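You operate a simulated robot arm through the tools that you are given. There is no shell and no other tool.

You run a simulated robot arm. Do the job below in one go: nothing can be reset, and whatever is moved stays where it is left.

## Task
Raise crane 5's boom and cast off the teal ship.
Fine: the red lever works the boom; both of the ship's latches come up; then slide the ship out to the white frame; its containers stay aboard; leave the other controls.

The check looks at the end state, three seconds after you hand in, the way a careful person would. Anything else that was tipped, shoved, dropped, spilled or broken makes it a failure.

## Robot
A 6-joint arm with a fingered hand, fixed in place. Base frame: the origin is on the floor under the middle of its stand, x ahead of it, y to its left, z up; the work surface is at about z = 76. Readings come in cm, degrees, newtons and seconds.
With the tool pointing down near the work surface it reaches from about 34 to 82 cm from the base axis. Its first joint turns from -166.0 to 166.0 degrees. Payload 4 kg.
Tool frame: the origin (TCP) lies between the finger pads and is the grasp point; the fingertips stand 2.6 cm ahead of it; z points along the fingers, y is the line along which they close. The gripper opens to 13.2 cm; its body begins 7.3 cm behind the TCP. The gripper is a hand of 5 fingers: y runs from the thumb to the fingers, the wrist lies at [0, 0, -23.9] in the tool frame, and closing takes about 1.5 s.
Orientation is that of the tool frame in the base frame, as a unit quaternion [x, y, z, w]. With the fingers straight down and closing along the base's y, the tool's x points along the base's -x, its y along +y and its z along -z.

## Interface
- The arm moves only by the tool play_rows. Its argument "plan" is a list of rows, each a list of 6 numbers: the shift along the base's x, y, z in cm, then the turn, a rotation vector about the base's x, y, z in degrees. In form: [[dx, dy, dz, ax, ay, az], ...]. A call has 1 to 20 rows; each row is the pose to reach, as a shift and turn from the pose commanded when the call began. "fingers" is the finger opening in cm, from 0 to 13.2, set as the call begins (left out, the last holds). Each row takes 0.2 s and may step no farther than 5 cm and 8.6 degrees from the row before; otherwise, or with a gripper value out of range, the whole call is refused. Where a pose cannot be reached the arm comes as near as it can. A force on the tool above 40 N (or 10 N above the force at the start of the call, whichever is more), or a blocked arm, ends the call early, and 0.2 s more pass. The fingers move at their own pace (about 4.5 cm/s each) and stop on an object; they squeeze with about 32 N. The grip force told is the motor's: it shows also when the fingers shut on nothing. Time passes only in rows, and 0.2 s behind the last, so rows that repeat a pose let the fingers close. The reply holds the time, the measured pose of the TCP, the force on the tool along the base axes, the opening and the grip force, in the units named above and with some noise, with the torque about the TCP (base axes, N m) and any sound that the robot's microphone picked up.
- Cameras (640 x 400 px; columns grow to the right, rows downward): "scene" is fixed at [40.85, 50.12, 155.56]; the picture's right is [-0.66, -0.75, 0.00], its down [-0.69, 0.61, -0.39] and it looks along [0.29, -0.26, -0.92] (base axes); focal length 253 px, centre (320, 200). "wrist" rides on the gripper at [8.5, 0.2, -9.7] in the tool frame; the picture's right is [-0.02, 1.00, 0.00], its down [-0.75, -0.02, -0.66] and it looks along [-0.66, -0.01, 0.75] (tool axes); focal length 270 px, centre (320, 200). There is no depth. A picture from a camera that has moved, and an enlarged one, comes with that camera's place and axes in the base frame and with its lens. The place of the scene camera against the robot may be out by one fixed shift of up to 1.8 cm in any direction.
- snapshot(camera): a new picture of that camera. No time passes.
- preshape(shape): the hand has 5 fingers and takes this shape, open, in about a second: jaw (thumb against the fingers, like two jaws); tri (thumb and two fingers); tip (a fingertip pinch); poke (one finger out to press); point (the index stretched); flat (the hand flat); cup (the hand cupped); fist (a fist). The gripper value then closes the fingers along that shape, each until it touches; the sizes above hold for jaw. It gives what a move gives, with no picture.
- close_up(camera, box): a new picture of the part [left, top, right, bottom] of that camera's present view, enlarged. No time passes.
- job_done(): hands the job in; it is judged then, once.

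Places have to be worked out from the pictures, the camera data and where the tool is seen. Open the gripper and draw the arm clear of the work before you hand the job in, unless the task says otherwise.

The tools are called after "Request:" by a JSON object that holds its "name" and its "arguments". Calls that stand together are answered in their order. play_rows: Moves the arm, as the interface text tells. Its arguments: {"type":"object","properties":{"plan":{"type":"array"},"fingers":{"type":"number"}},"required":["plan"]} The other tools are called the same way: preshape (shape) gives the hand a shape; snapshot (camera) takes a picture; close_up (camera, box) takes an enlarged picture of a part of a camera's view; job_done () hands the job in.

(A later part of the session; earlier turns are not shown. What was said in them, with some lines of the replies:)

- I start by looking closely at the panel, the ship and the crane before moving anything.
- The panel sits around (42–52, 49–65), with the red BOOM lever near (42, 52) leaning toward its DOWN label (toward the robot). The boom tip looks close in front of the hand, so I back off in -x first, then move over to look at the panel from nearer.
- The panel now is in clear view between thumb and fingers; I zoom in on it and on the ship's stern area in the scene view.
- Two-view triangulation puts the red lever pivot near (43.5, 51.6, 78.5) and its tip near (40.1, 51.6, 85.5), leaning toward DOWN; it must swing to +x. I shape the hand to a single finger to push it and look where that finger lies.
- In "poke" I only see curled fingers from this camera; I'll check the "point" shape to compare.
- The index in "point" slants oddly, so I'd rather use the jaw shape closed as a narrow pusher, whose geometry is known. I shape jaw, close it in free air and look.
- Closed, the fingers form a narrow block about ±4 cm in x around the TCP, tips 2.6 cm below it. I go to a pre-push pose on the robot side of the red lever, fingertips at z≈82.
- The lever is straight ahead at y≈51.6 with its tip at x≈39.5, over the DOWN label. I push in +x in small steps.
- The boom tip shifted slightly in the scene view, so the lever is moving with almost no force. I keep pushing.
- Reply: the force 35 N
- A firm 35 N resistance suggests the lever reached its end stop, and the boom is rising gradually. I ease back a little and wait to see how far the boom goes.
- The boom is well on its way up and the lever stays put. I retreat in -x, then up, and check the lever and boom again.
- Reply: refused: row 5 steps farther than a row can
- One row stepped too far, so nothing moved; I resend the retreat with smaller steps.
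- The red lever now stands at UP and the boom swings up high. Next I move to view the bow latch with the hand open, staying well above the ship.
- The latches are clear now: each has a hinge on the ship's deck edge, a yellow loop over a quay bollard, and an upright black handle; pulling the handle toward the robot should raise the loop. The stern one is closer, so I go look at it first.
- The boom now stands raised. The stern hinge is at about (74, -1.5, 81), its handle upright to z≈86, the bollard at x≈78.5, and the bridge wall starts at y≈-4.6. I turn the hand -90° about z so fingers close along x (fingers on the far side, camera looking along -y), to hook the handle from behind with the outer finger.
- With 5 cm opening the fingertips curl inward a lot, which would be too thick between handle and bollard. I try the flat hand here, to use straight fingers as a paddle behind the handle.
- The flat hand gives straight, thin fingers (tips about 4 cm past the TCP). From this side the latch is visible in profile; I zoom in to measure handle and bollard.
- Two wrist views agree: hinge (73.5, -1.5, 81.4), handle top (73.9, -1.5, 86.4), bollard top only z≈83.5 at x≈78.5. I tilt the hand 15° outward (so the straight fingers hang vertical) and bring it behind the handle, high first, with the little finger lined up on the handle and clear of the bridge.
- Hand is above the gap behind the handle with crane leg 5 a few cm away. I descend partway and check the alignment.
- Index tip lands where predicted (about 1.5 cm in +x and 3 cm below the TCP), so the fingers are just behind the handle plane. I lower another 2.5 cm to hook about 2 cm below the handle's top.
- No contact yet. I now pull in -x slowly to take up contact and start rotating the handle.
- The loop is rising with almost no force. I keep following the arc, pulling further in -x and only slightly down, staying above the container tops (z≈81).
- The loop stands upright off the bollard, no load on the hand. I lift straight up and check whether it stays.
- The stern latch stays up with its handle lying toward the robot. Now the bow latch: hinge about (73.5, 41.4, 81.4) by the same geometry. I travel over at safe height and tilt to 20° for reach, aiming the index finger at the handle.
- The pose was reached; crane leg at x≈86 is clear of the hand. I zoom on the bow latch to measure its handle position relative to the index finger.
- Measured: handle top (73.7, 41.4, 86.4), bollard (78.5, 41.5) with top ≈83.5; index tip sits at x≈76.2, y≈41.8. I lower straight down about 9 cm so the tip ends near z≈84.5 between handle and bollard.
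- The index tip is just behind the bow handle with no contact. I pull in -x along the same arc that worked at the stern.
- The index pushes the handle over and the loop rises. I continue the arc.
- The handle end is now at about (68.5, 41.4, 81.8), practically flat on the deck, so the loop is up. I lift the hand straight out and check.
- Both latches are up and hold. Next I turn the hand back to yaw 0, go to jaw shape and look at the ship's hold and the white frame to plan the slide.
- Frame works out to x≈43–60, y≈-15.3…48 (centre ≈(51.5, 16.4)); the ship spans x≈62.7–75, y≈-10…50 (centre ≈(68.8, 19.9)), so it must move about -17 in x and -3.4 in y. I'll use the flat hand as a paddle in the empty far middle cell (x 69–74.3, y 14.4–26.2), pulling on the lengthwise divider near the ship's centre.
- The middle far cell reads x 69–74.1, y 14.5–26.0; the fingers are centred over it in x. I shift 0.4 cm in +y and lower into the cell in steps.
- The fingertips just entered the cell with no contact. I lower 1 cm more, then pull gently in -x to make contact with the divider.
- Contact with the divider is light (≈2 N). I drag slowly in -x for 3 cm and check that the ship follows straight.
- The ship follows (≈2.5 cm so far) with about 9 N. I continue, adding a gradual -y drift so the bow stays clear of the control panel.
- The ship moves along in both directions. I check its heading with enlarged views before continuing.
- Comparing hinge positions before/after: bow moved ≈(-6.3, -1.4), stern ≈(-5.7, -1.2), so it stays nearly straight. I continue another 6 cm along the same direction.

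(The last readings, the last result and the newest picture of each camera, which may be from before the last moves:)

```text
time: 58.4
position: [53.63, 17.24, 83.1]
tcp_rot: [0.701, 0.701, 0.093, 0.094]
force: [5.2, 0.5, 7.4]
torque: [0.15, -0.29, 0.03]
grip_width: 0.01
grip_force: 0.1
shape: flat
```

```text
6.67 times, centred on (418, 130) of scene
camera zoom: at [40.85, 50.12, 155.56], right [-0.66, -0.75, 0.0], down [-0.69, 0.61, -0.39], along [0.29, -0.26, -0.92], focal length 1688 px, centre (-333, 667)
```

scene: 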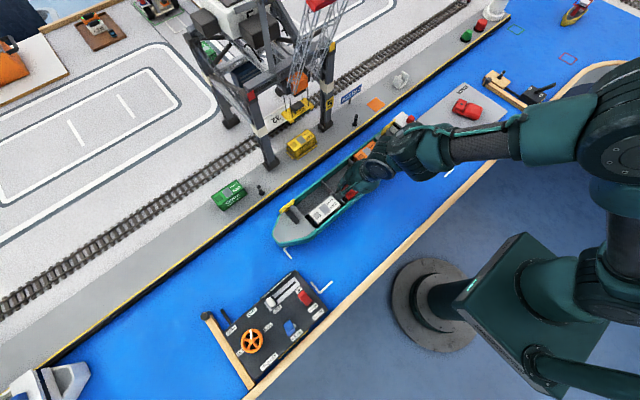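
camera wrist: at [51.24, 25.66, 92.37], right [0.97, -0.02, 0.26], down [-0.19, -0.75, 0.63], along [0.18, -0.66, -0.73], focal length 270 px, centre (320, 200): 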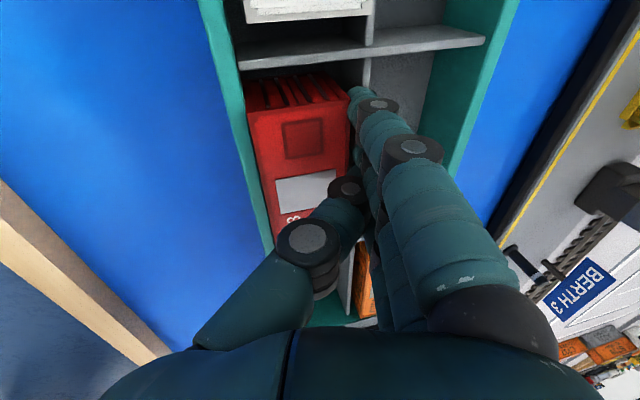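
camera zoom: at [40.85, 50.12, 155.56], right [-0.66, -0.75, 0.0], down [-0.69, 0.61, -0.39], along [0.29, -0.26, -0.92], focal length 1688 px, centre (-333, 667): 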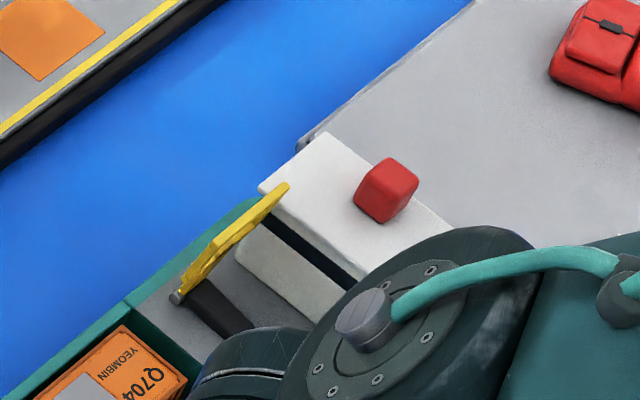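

Hinges have moved about (-12.2, -2.75) with heading still straight; remaining about (-5, -0.75). I continue with slower steps at the end.

Request:
{"name": "play_rows", "arguments": {"plan": [[-0.6, -0.1, 0, 0, 0, 0], [-1.2, -0.2, 0, 0, 0, 0], [-1.8, -0.3, 0, 0, 0, 0], [-2.4, -0.4, 0, 0, 0, 0], [-2.9, -0.5, 0, 0, 0, 0], [-3.4, -0.55, 0, 0, 0, 0], [-3.8, -0.6, 0, 0, 0, 0], [-4.2, -0.65, 0, 0, 0, 0], [-4.5, -0.7, 0, 0, 0, 0]]}}

Request:
{"name": "snapshot", "arguments": {"camera": "wrist"}}

Request:
{"name": "snapshot", "arguments": {"camera": "scene"}}

Request:
{"name": "close_up", "arguments": {"camera": "scene", "box": [250, 210, 346, 300]}}

Request:
{"name": "close_up", "arguments": {"camera": "scene", "box": [370, 100, 466, 180]}}

```text
time: 60.4
position: [49.09, 16.37, 83.18]
tcp_rot: [0.701, 0.701, 0.092, 0.092]
force: [6.4, 0.7, 3.8]
torque: [0.12, -0.2, 0.02]
grip_width: 0.02
grip_force: 0.0
shape: flat
```

```text
taken
camera wrist: at [46.66, 24.87, 92.37], right [0.97, -0.02, 0.26], down [-0.18, -0.75, 0.63], along [0.18, -0.66, -0.73], focal length 270 px, centre (320, 200)
```

wrist: 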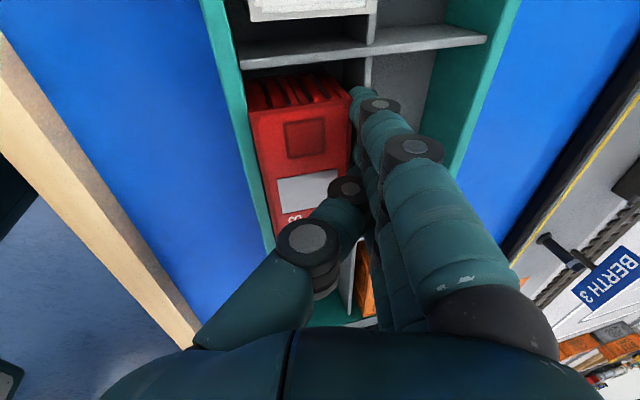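

```text
taken
```

scene: 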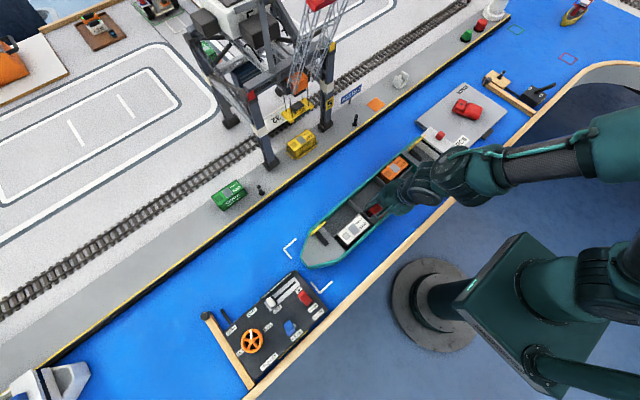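

```text
4.44 times, centred on (298, 255) of scene
camera zoom: at [40.85, 50.12, 155.56], right [-0.66, -0.75, 0.0], down [-0.69, 0.61, -0.39], along [0.29, -0.26, -0.92], focal length 1125 px, centre (418, -44)
```

zoom: 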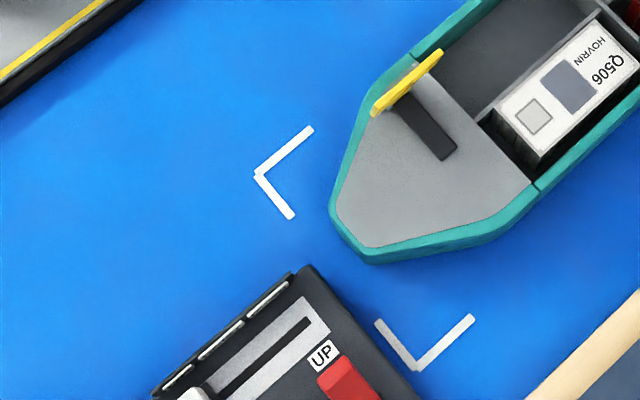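

```text
5.00 times, centred on (418, 140) of scene
camera zoom: at [40.85, 50.12, 155.56], right [-0.66, -0.75, 0.0], down [-0.69, 0.61, -0.39], along [0.29, -0.26, -0.92], focal length 1266 px, centre (-170, 500)
```

zoom: 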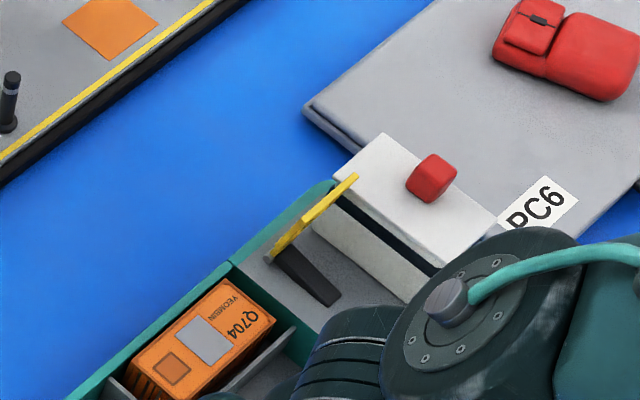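

By hinge displacement the ship moved about (-17.0, -3.3), so its centre is near (51.8, 16.6), within a few mm of the frame centre. I release by easing +x inside the cell, then lift straight out.

Request:
{"name": "play_rows", "arguments": {"plan": [[0.5, 0, 0, 0, 0, 0], [1.0, 0, 0, 0, 0, 0], [1.6, 0, 0, 0, 0, 0], [2.0, 0, 0.3, 0, 0, 0], [2.0, 0, 1.5, 0, 0, 0], [2.0, 0, 3.5, 0, 0, 0], [2.0, 0, 6.5, 0, 0, 0], [2.0, 0, 10, 0, 0, 0], [2.0, 0, 14, 0, 0, 0], [0, 0, 18, 0, 0, 0]]}}

Request:
{"name": "snapshot", "arguments": {"camera": "wrist"}}

Request:
{"name": "snapshot", "arguments": {"camera": "scene"}}

```text
time: 61.1
position: [50.44, 16.6, 83.39]
tcp_rot: [0.702, 0.7, 0.095, 0.094]
force: [-0.9, -2.2, 7.9]
torque: [0.07, -0.07, -0.03]
grip_width: 12.6
grip_force: 0.1
shape: flat
stopped in row 3: the force on the tool passed its limit at 42 N (the readings are from after the stop); the commanded pose is now the measured one
```

```text
taken
camera wrist: at [47.94, 24.89, 92.54], right [0.96, -0.02, 0.26], down [-0.19, -0.75, 0.63], along [0.19, -0.66, -0.73], focal length 270 px, centre (320, 200)
```

wrist: 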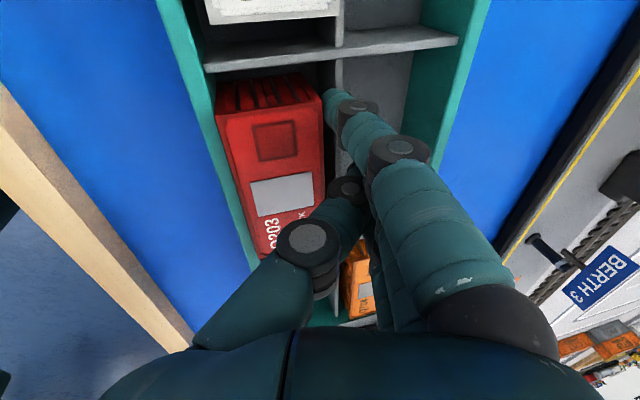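

```text
taken
```

scene: 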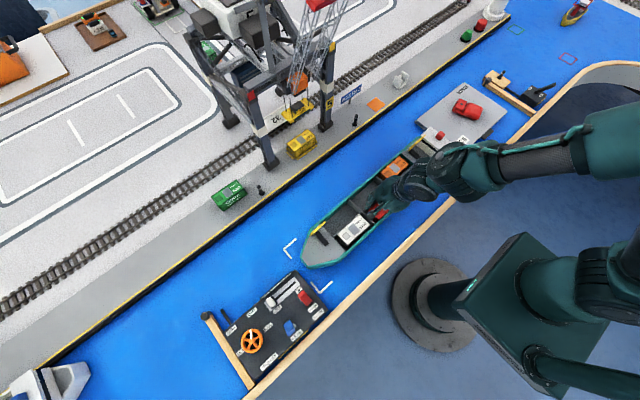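

A force spike stopped the release after 1.3 cm, so something on the hand caught. I look closely before moving further.

Request:
{"name": "close_up", "arguments": {"camera": "wrist", "box": [200, 60, 440, 330]}}

Request:
{"name": "close_up", "arguments": {"camera": "scene", "box": [330, 150, 450, 240]}}

Request:
{"name": "close_up", "arguments": {"camera": "scene", "box": [250, 210, 346, 300]}}

Request:
{"name": "close_up", "arguments": {"camera": "scene", "box": [370, 100, 466, 180]}}

```text
1.48 times, centred on (320, 195) of wrist
camera zoom: at [47.94, 24.89, 92.54], right [0.96, -0.02, 0.26], down [-0.19, -0.75, 0.63], along [0.19, -0.66, -0.73], focal length 400 px, centre (320, 207)
```

zoom: 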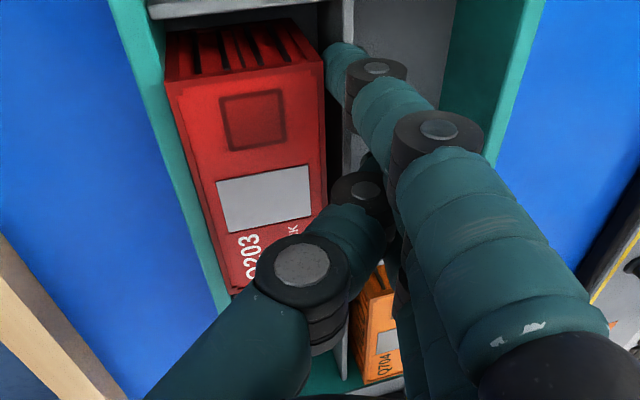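

```text
4.44 times, centred on (390, 195) of scene
camera zoom: at [40.85, 50.12, 155.56], right [-0.66, -0.75, 0.0], down [-0.69, 0.61, -0.39], along [0.29, -0.26, -0.92], focal length 1125 px, centre (9, 222)
```

zoom: 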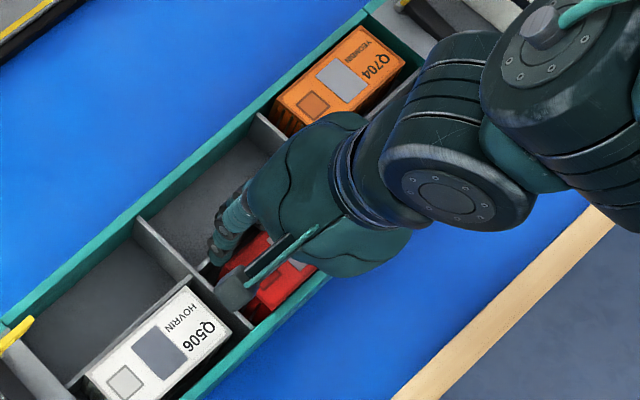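

```text
4.44 times, centred on (298, 255) of scene
camera zoom: at [40.85, 50.12, 155.56], right [-0.66, -0.75, 0.0], down [-0.69, 0.61, -0.39], along [0.29, -0.26, -0.92], focal length 1125 px, centre (418, -44)
```

zoom: 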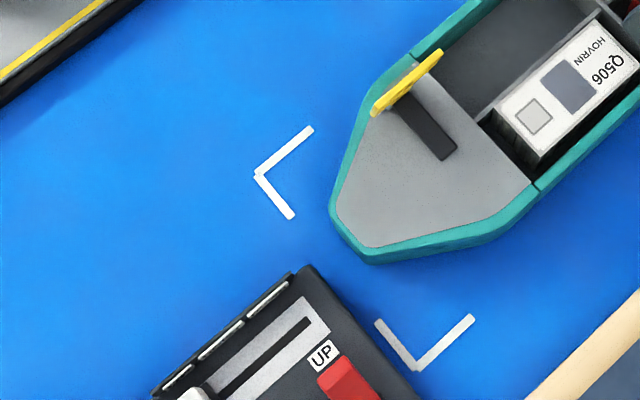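

```text
5.00 times, centred on (418, 140) of scene
camera zoom: at [40.85, 50.12, 155.56], right [-0.66, -0.75, 0.0], down [-0.69, 0.61, -0.39], along [0.29, -0.26, -0.92], focal length 1266 px, centre (-170, 500)
```

zoom: 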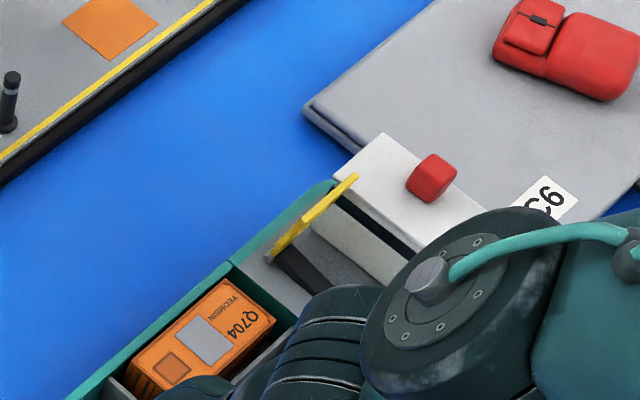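

The ship hasn't moved; the hand reads about 8 N upward, likely a fingertip resting on the divider's top. I lift straight up in tiny steps, watching the force.

Request:
{"name": "play_rows", "arguments": {"plan": [[0, 0, 0.3, 0, 0, 0], [0, 0, 0.6, 0, 0, 0], [0, 0, 1.0, 0, 0, 0]]}}

Request:
{"name": "snapshot", "arguments": {"camera": "wrist"}}

Request:
{"name": "close_up", "arguments": {"camera": "scene", "box": [330, 150, 450, 240]}}

```text
time: 61.9
position: [50.37, 16.55, 84.27]
tcp_rot: [0.702, 0.7, 0.094, 0.094]
force: [-0.2, 0.0, 0.1]
torque: [0.0, 0.0, 0.02]
grip_width: 12.6
grip_force: 0.1
shape: flat
```

```text
taken
camera wrist: at [47.93, 24.89, 93.52], right [0.96, -0.02, 0.26], down [-0.19, -0.75, 0.63], along [0.18, -0.66, -0.73], focal length 270 px, centre (320, 200)
```

wrist: 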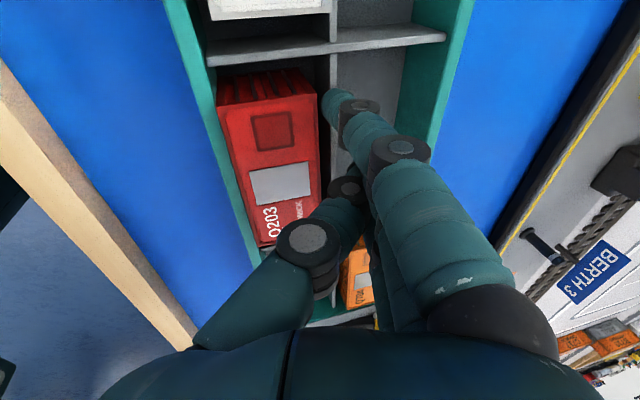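

```text
4.44 times, centred on (390, 195) of scene
camera zoom: at [40.85, 50.12, 155.56], right [-0.66, -0.75, 0.0], down [-0.69, 0.61, -0.39], along [0.29, -0.26, -0.92], focal length 1125 px, centre (9, 222)
```

zoom: 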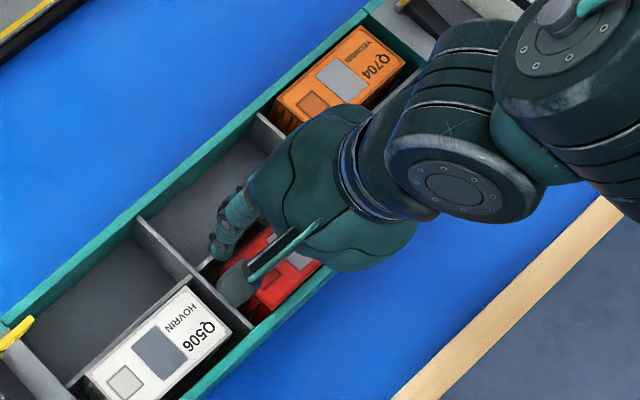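

The load is gone. I lift the rest of the way up and back off, then inspect ship, containers and frame.

Request:
{"name": "play_rows", "arguments": {"plan": [[0, 0, 1.5, 0, 0, 0], [0, 0, 4, 0, 0, 0], [0, 0, 8, 0, 0, 0], [-1, 0, 12, 0, 0, 0], [-3, 0, 16, 0, 2, 0], [-6, 0, 19, 0, 8, 0], [-10, 0, 20, 0, 15, 0], [-14, 0, 21, 0, 15, 0], [-14, 0, 21, 0, 15, 0]]}}

Request:
{"name": "snapshot", "arguments": {"camera": "wrist"}}

Request:
{"name": "snapshot", "arguments": {"camera": "scene"}}

```text
time: 63.9
position: [36.73, 16.41, 105.29]
tcp_rot: [0.707, 0.707, 0.001, 0.001]
force: [0.5, 0.1, 0.8]
torque: [0.01, -0.02, 0.04]
grip_width: 12.61
grip_force: 0.0
shape: flat
```

```text
taken
camera wrist: at [36.67, 24.86, 114.76], right [1.0, -0.02, 0.0], down [-0.02, -0.75, 0.66], along [-0.01, -0.66, -0.75], focal length 270 px, centre (320, 200)
```

wrist: 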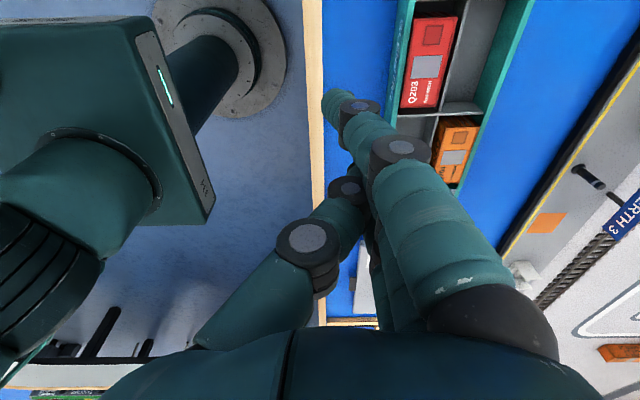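

```text
taken
```

scene: 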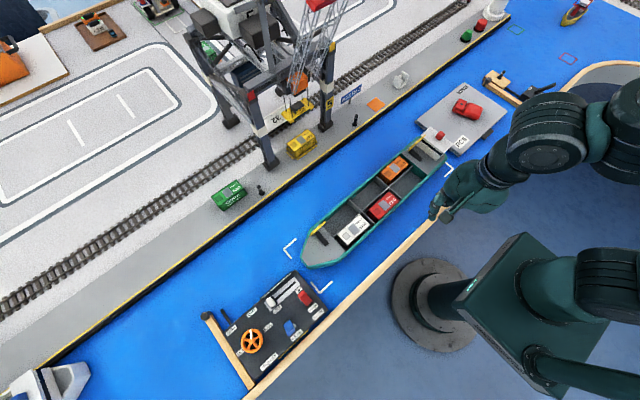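

The ship lies between the frame marks with all three containers aboard. I zoom in on both ends to check the fit precisely.

Request:
{"name": "close_up", "arguments": {"camera": "scene", "box": [270, 200, 370, 300]}}

Request:
{"name": "close_up", "arguments": {"camera": "scene", "box": [370, 100, 480, 200]}}

Request:
{"name": "close_up", "arguments": {"camera": "scene", "box": [270, 100, 480, 300]}}

Request:
{"name": "close_up", "arguments": {"camera": "scene", "box": [180, 0, 400, 140]}}

```text
4.00 times, centred on (320, 250) of scene
camera zoom: at [40.85, 50.12, 155.56], right [-0.66, -0.75, 0.0], down [-0.69, 0.61, -0.39], along [0.29, -0.26, -0.92], focal length 1013 px, centre (320, 0)
```

zoom: 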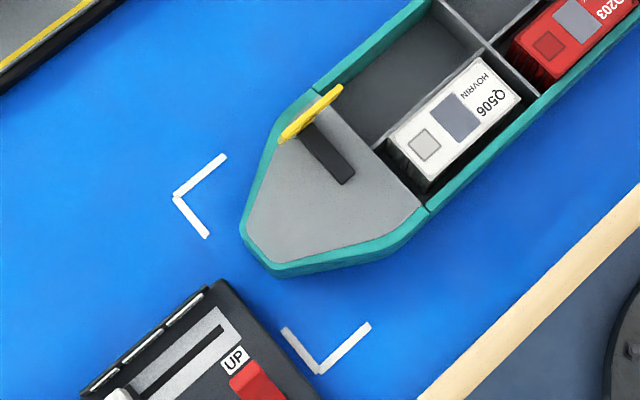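

```text
4.00 times, centred on (425, 150) of scene
camera zoom: at [40.85, 50.12, 155.56], right [-0.66, -0.75, 0.0], down [-0.69, 0.61, -0.39], along [0.29, -0.26, -0.92], focal length 1013 px, centre (-100, 400)
```

zoom: 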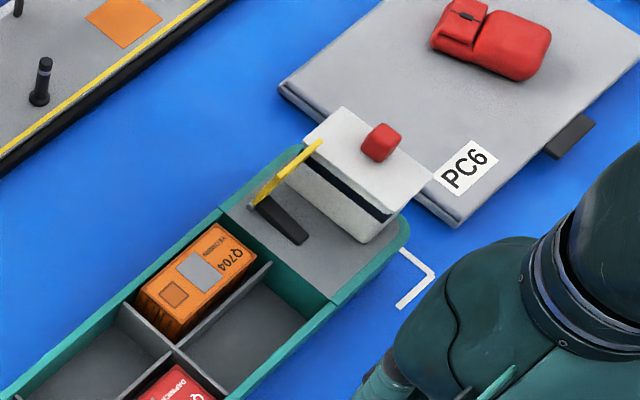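

```text
2.00 times, centred on (375, 200) of scene
camera zoom: at [40.85, 50.12, 155.56], right [-0.66, -0.75, 0.0], down [-0.69, 0.61, -0.39], along [0.29, -0.26, -0.92], focal length 506 px, centre (210, 200)
```

zoom: 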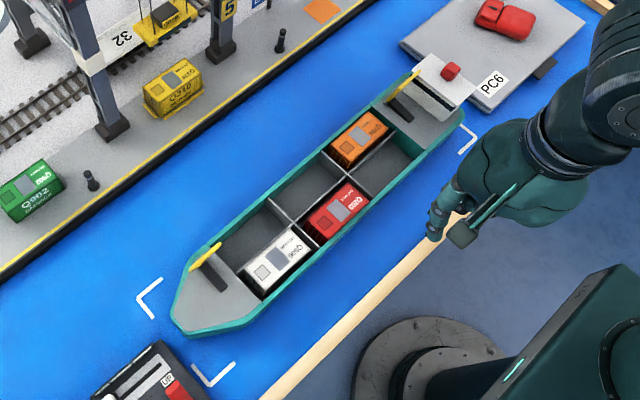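

```text
2.86 times, centred on (290, 70) of scene
camera zoom: at [40.85, 50.12, 155.56], right [-0.66, -0.75, 0.0], down [-0.69, 0.61, -0.39], along [0.29, -0.26, -0.92], focal length 723 px, centre (406, 571)
```

zoom: 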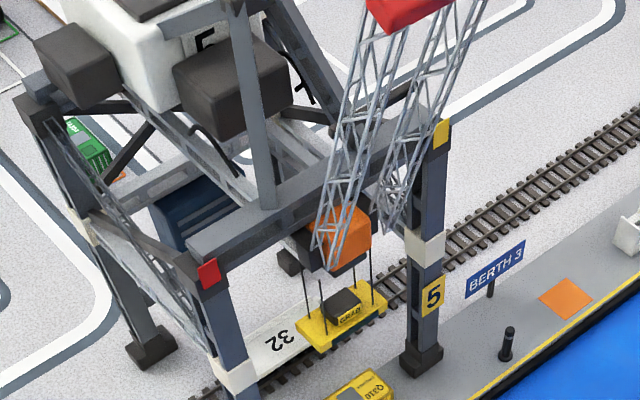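

Ship, latches, containers and boom all look right; lengthwise the fit is within a few mm. To verify the crosswise fit I turn the hand back to yaw 0 and view the ship with the wrist camera from the robot side.

Request:
{"name": "play_rows", "arguments": {"plan": [[-0.3, 0, 0, 0, 0, 8.5], [-0.6, 0, 0, 0, 0, 17], [-0.9, 0, 0, 0, 0, 25.5], [-1.2, 0, 0, 0, 0, 34], [-1.5, 0, 0, 0, 0, 42.5], [-1.8, 0, 0, 0, 0, 51], [-2.1, 0, 0, 0, 0, 59.5], [-2.4, 0, 0, 0, 0, 68], [-2.7, 0, 0, 0, 0, 76.5], [-3, 0, 1, 0, 0, 85], [-3, 0, 2, 0, 0, 90], [-3, 0, 4, 0, 0, 90], [-3, 0, 6, 0, 0, 90]]}}

Request:
{"name": "preshape", "arguments": {"shape": "jaw"}}

Request:
{"name": "snapshot", "arguments": {"camera": "wrist"}}

Request:
{"name": "snapshot", "arguments": {"camera": "scene"}}

```text
time: 66.7
position: [33.39, 16.3, 111.39]
tcp_rot: [0.0, 1.0, 0.002, 0.0]
force: [0.5, 0.8, 0.1]
torque: [0.01, -0.03, 0.04]
grip_width: 12.61
grip_force: 0.1
shape: flat
```

```text
time: 67.6
position: [33.39, 16.39, 111.3]
tcp_rot: [0.001, 1.0, 0.002, 0.0]
force: [0.5, 0.3, -0.2]
torque: [0.01, -0.02, 0.01]
grip_width: 13.2
grip_force: 0.0
shape: jaw
```

```text
taken
camera wrist: at [24.88, 16.44, 120.77], right [0.02, 1.0, 0.0], down [0.75, -0.02, 0.66], along [0.66, -0.01, -0.75], focal length 270 px, centre (320, 200)
```

wrist: 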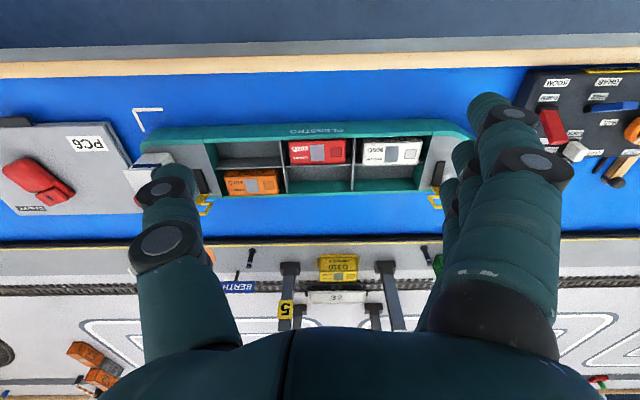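

```text
taken
```

scene: 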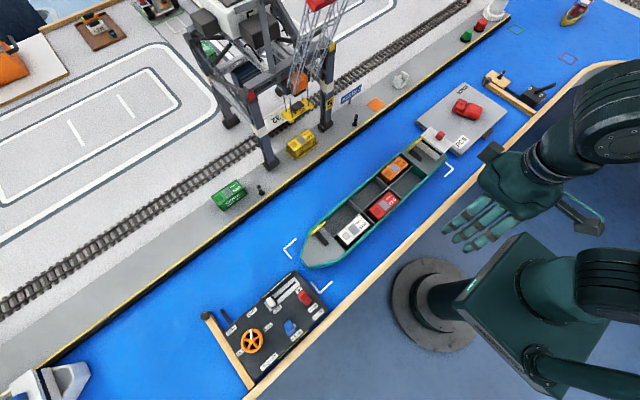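

Request:
{"name": "close_up", "arguments": {"camera": "wrist", "box": [110, 90, 480, 220]}}

Request:
{"name": "close_up", "arguments": {"camera": "wrist", "box": [110, 90, 250, 220]}}

Request:
{"name": "close_up", "arguments": {"camera": "wrist", "box": [360, 90, 500, 220]}}

```text
1.73 times, centred on (295, 155) of wrist
camera zoom: at [24.88, 16.44, 120.77], right [0.02, 1.0, 0.0], down [0.75, -0.02, 0.66], along [0.66, -0.01, -0.75], focal length 468 px, centre (363, 278)
```

zoom: 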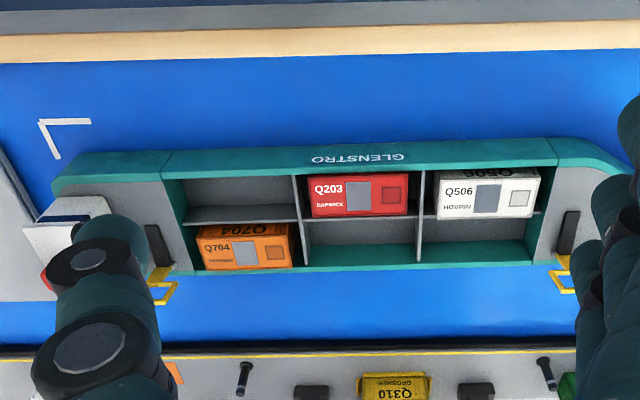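

```text
3.08 times, centred on (180, 155) of wrist
camera zoom: at [24.88, 16.44, 120.77], right [0.02, 1.0, 0.0], down [0.75, -0.02, 0.66], along [0.66, -0.01, -0.75], focal length 832 px, centre (751, 338)
```

zoom: 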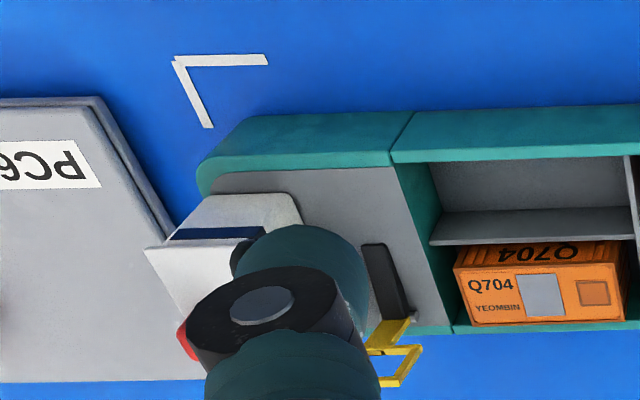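

```text
3.08 times, centred on (430, 155) of wrist
camera zoom: at [24.88, 16.44, 120.77], right [0.02, 1.0, 0.0], down [0.75, -0.02, 0.66], along [0.66, -0.01, -0.75], focal length 832 px, centre (-18, 338)
```

zoom: 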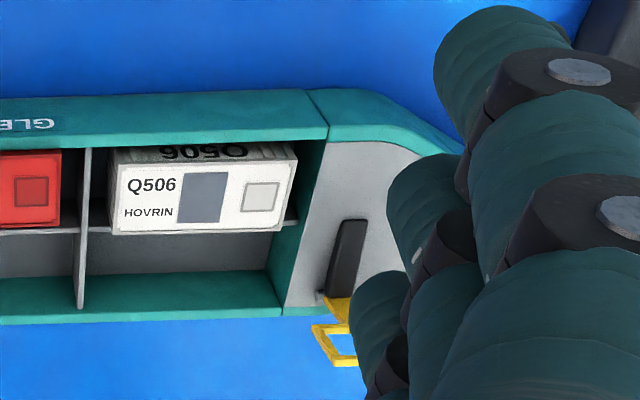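

From the wrist view the ship spans x≈46.0–58.1, y≈-13.8–46.2, lying parallel inside the frame (x 43–60, y -15.5–48), both loops read upright (~90–100°). One last look at the panel and surroundings before handing in.

Request:
{"name": "close_up", "arguments": {"camera": "scene", "box": [190, 260, 350, 360]}}

Request:
{"name": "close_up", "arguments": {"camera": "scene", "box": [280, 120, 460, 280]}}

```text
4.00 times, centred on (270, 310) of scene
camera zoom: at [40.85, 50.12, 155.56], right [-0.66, -0.75, 0.0], down [-0.69, 0.61, -0.39], along [0.29, -0.26, -0.92], focal length 1013 px, centre (520, -240)
```

zoom: 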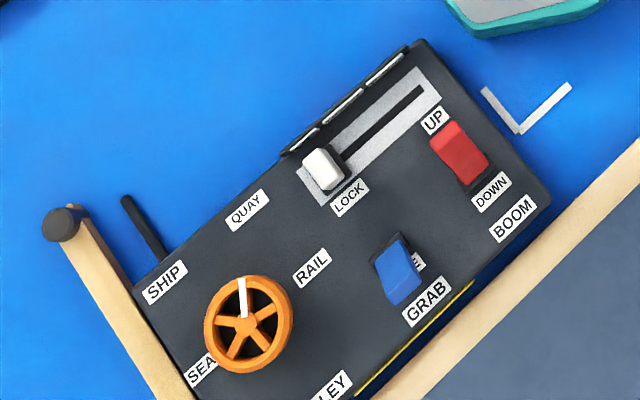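

```text
2.50 times, centred on (370, 200) of scene
camera zoom: at [40.85, 50.12, 155.56], right [-0.66, -0.75, 0.0], down [-0.69, 0.61, -0.39], along [0.29, -0.26, -0.92], focal length 633 px, centre (195, 200)
```

zoom: 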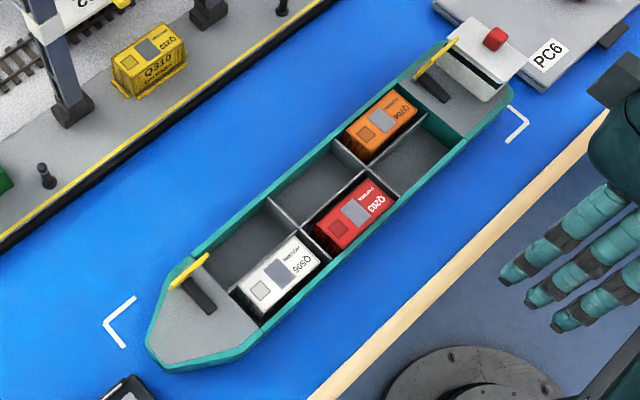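

The boom lever stands at UP and the other controls are unchanged. Both latches are raised, the containers are aboard, the ship lies in the frame, and the open hand is clear. I hand the job in.

Request:
{"name": "job_done", "arguments": {}}

```text
The job is handed in.
```

I raised crane 5's boom and cast off the teal ship. It now lies inside the white frame with its three containers aboard. The job is handed in, but I haven't seen the result of the check.

- **Boom:** the red lever is at UP and the boom stands raised. The blue lever, the hoist slider and the wheel look unchanged in the last picture.
- **Latches:** both loops are up off their bollards and stayed up when I let go.
- **Ship:** it moved about 17 cm out and 3 cm sideways and lies parallel to the quay. By my measurements it sits about half a centimetre toward the quay from the frame's centre line, well inside the marks.
- **Force spike:** as I withdrew the hand from the hold, one move stopped at 42 N. A fingertip was probably resting on a divider. The ship and containers did not shift, and a small straight lift freed it.

I saw nothing else tipped or moved. The hand is open and clear of the work.
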